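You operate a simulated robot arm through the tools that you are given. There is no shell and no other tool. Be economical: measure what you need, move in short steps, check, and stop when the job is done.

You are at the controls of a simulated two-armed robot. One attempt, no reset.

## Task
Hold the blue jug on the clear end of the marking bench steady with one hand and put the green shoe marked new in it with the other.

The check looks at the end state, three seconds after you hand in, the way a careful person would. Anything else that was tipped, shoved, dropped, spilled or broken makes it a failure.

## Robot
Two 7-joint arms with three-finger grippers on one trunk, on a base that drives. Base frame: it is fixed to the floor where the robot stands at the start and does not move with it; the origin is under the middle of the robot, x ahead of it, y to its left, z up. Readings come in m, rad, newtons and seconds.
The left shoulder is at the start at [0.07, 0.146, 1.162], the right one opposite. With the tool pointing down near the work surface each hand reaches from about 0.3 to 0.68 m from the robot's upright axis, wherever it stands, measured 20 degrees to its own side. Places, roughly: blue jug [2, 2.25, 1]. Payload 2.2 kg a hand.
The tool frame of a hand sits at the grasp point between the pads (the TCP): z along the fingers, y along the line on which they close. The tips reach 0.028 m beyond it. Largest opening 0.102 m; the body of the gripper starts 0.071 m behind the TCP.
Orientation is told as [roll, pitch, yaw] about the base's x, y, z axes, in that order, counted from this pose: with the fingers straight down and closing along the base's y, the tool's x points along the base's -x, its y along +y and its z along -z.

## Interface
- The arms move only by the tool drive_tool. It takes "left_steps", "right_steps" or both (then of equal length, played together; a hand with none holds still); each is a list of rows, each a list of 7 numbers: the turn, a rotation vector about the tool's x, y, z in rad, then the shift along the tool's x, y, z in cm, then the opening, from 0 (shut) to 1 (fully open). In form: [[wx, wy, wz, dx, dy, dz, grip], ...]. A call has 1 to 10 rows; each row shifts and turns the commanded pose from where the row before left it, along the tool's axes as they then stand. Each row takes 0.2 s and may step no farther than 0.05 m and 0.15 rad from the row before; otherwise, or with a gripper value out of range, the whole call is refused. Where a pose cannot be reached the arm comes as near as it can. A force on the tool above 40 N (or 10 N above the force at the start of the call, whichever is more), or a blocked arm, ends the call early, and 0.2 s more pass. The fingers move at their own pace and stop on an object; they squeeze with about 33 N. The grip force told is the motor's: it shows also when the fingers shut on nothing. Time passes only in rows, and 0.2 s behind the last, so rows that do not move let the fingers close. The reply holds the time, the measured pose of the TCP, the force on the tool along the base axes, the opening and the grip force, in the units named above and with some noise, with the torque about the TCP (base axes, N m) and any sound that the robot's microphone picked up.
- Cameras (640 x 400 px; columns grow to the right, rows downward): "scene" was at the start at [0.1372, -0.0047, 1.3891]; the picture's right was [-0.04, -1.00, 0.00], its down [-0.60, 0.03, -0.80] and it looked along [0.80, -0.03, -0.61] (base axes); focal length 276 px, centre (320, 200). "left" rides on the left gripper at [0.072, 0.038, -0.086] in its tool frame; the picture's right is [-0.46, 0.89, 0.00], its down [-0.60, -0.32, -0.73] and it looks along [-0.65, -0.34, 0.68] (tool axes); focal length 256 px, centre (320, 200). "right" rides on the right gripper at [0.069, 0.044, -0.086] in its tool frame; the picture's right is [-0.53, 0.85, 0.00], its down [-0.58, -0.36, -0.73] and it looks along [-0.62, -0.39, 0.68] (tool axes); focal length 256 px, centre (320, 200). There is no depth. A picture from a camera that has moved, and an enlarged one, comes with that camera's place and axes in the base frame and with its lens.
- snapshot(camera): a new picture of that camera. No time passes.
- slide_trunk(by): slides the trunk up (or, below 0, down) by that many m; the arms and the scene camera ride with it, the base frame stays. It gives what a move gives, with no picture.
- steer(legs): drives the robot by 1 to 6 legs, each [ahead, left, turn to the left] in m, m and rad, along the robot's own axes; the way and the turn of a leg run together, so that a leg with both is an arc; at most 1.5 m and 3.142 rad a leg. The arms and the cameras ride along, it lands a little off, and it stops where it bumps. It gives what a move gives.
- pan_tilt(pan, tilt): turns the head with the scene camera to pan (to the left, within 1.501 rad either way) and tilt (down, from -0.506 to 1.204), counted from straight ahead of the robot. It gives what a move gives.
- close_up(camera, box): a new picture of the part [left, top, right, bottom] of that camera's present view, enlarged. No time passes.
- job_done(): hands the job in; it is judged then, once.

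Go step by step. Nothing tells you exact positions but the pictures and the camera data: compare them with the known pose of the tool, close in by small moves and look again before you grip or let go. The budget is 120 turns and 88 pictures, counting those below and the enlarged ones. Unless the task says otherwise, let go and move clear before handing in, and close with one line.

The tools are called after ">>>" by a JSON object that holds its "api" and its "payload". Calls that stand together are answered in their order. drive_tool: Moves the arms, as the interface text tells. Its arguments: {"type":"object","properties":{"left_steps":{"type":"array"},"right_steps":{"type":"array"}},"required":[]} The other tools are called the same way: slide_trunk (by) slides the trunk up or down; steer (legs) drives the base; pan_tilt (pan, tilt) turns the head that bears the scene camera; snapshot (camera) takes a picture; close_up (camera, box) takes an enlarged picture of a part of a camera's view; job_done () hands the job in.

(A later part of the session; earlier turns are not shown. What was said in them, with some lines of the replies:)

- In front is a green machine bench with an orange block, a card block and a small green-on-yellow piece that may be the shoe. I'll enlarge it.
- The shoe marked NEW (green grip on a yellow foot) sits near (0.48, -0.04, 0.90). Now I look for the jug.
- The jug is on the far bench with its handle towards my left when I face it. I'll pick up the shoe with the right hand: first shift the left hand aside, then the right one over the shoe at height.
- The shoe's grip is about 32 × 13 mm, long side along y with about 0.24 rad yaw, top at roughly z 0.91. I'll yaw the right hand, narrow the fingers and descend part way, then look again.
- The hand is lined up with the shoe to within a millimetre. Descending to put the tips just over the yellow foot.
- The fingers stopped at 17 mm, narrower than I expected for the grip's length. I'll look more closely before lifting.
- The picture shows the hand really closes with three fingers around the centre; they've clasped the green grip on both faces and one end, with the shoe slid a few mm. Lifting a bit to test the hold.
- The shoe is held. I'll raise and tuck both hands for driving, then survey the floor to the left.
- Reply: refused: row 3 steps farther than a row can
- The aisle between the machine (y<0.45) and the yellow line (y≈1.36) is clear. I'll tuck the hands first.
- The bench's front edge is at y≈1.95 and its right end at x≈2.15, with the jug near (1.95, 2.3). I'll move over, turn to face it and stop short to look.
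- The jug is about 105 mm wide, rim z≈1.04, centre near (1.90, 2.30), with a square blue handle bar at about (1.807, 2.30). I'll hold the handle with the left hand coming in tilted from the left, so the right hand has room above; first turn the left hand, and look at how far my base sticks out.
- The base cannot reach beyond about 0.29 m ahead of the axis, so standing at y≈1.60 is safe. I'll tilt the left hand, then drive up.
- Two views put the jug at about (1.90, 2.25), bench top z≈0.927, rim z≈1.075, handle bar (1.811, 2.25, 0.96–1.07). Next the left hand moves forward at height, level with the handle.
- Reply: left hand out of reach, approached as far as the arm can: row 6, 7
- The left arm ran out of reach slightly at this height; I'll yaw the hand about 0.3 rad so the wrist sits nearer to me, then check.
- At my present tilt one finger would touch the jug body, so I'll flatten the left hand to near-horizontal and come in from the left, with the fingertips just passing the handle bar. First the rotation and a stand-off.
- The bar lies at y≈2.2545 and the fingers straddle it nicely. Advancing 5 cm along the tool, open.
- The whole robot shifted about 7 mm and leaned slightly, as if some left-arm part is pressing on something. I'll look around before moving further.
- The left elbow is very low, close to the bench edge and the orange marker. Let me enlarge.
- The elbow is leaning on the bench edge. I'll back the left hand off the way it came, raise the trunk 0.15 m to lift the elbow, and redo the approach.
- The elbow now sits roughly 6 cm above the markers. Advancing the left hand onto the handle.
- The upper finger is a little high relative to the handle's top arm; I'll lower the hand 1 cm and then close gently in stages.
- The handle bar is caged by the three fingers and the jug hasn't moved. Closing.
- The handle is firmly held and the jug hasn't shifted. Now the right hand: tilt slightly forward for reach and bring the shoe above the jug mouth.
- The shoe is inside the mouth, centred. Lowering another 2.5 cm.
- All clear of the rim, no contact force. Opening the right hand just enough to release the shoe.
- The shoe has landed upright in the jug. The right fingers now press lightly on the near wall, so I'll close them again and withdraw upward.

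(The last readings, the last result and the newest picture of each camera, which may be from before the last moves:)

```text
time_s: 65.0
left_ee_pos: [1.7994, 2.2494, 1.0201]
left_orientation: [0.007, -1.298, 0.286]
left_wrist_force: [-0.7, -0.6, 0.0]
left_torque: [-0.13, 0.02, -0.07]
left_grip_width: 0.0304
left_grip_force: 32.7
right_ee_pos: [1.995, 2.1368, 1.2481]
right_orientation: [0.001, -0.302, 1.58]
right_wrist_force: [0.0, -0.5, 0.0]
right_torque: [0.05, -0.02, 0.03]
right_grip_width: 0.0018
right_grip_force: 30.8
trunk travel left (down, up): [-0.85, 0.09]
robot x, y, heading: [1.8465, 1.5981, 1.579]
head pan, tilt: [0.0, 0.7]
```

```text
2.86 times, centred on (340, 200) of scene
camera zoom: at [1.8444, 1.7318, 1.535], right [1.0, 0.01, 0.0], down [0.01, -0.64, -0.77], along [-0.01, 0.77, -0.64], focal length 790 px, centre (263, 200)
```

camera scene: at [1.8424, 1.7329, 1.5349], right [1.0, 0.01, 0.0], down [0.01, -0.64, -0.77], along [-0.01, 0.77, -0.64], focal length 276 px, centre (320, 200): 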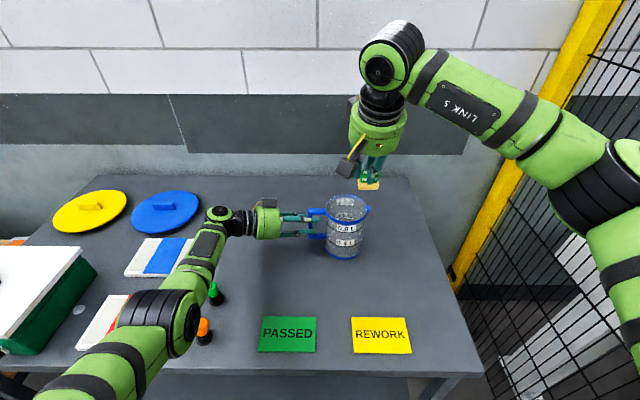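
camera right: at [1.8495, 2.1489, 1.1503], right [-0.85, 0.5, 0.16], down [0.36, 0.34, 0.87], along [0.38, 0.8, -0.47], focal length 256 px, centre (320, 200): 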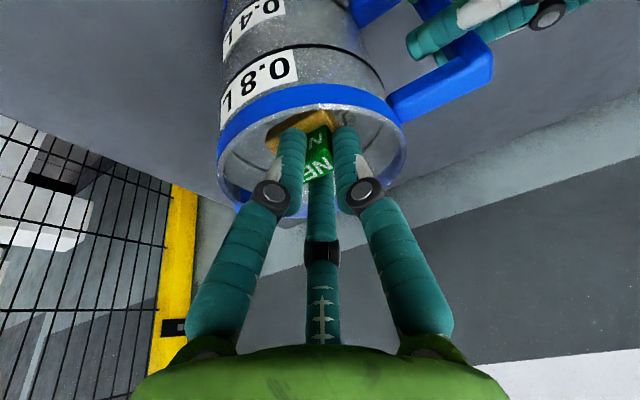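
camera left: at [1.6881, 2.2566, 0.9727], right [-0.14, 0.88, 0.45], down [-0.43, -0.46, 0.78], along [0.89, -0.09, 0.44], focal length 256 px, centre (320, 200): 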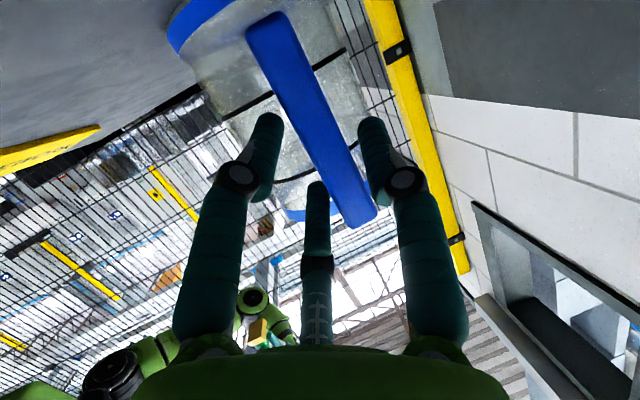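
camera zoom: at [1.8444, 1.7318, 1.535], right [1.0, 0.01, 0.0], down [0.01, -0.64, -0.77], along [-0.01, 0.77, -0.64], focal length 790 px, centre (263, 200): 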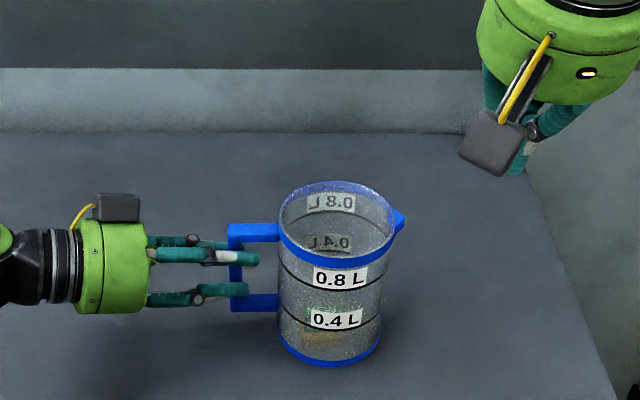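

The shoe is in the jug and the right hand is clear. Releasing the handle and backing the left hand out along its approach.

>>> {"api": "drive_tool", "payload": {"left_steps": [[0, 0, 0, 0, 0, 0, 0.45], [0, 0, 0, 0, 0, 0, 0.7], [0, 0, 0, 0, 0, 0, 0.75]]}}

>>> {"api": "close_up", "payload": {"camera": "scene", "box": [240, 130, 440, 270]}}

```text
time_s: 65.8
left_ee_pos: [1.7981, 2.25, 1.0187]
left_orientation: [0.001, -1.3, 0.293]
left_wrist_force: [-0.2, 0.2, 0.1]
left_torque: [-0.01, 0.0, 0.0]
left_grip_width: 0.0765
left_grip_force: 0.0
right_ee_pos: [1.9941, 2.1383, 1.2472]
right_orientation: [0.0, -0.299, 1.581]
right_wrist_force: [-1.5, 0.2, 0.6]
right_torque: [0.0, -0.01, -0.01]
right_grip_width: 0.0021
right_grip_force: 31.5
trunk travel left (down, up): [-0.85, 0.09]
robot x, y, heading: [1.8418, 1.5976, 1.586]
head pan, tilt: [0.0, 0.7]
```

```text
2.86 times, centred on (340, 200) of scene
camera zoom: at [1.8423, 1.7336, 1.5348], right [1.0, 0.01, 0.0], down [0.01, -0.64, -0.76], along [-0.01, 0.76, -0.64], focal length 790 px, centre (263, 200)
```

zoom: 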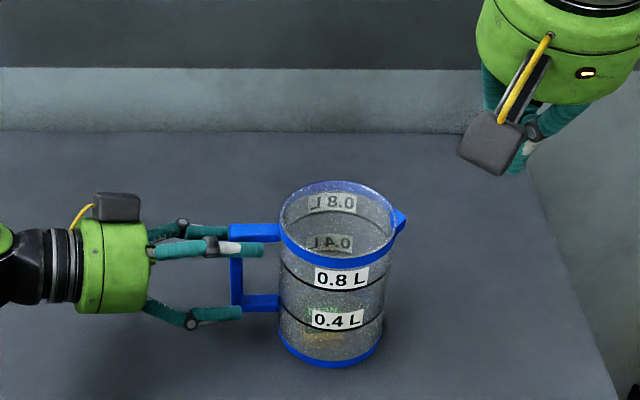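

>>> {"api": "drive_tool", "payload": {"left_steps": [[0, 0, 0, 0, 0, -1.6, 0.75], [0, 0, 0, 0, 0, -1.8, 0.75], [0, 0, 0, 0, 0, -1.8, 0.75], [0, 0, 0, -3.4, 0, -1, 0.75], [0, 0, 0, -3.4, 0, -1, 0.75], [0, 0, 0, -3.4, 0, -1, 0.75], [0, 0, 0, -3.4, 0, -1, 0.75]]}}

>>> {"api": "snapshot", "payload": {"camera": "scene"}}

>>> {"api": "close_up", "payload": {"camera": "scene", "box": [160, 170, 440, 360]}}

```text
time_s: 67.4
left_ee_pos: [1.7472, 2.2329, 1.1748]
left_orientation: [-0.001, -1.299, 0.293]
left_wrist_force: [-0.5, 0.3, -0.1]
left_torque: [0.03, 0.02, -0.01]
left_grip_width: 0.0764
left_grip_force: 0.1
right_ee_pos: [1.9934, 2.1384, 1.2478]
right_orientation: [-0.001, -0.302, 1.581]
right_wrist_force: [0.7, -0.4, 0.4]
right_torque: [0.01, 0.02, 0.01]
right_grip_width: 0.002
right_grip_force: 31.2
trunk travel left (down, up): [-0.85, 0.09]
robot x, y, heading: [1.8443, 1.5969, 1.581]
head pan, tilt: [0.0, 0.7]
```

```text
14 pictures are left
camera scene: at [1.8429, 1.7327, 1.5349], right [1.0, 0.01, 0.0], down [0.01, -0.64, -0.77], along [-0.01, 0.77, -0.64], focal length 276 px, centre (320, 200)
```

scene: 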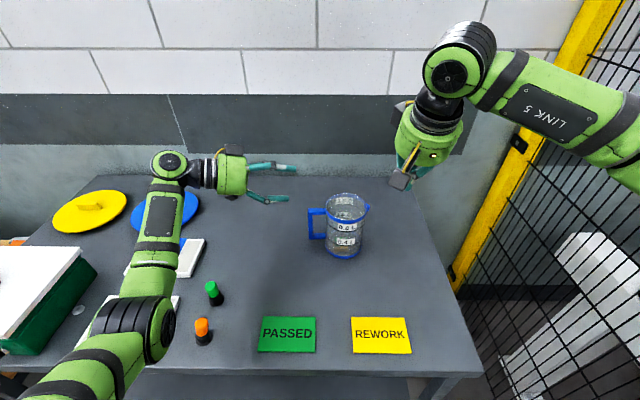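

```text
2.11 times, centred on (300, 265) of scene
camera zoom: at [1.8429, 1.7327, 1.5349], right [1.0, 0.01, 0.0], down [0.01, -0.64, -0.77], along [-0.01, 0.77, -0.64], focal length 582 px, centre (362, 63)
```

zoom: 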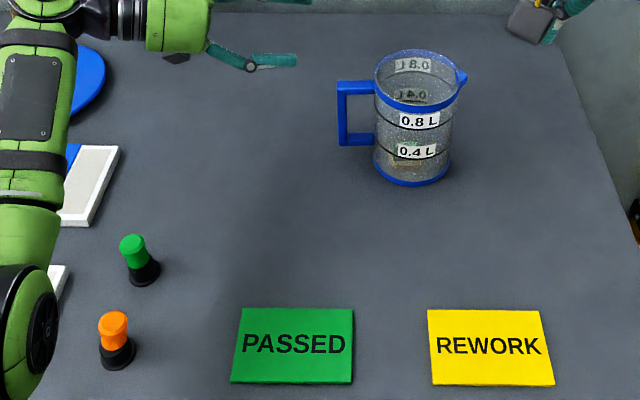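

The jug stands upright where it was with the NEW shoe inside. Everything else on the bench is undisturbed and both hands are clear, so I'm handing in.

>>> {"api": "job_done", "payload": {}}

```text
The job is handed in.
```

The green shoe marked NEW is in the blue jug: I held the jug by its handle with the left hand, lowered the shoe into the mouth with the right and let it drop to the bottom, then moved both hands clear. During the first approach my left elbow appears to have leaned on the bench edge, but nothing looked moved or tipped in the pictures afterwards.
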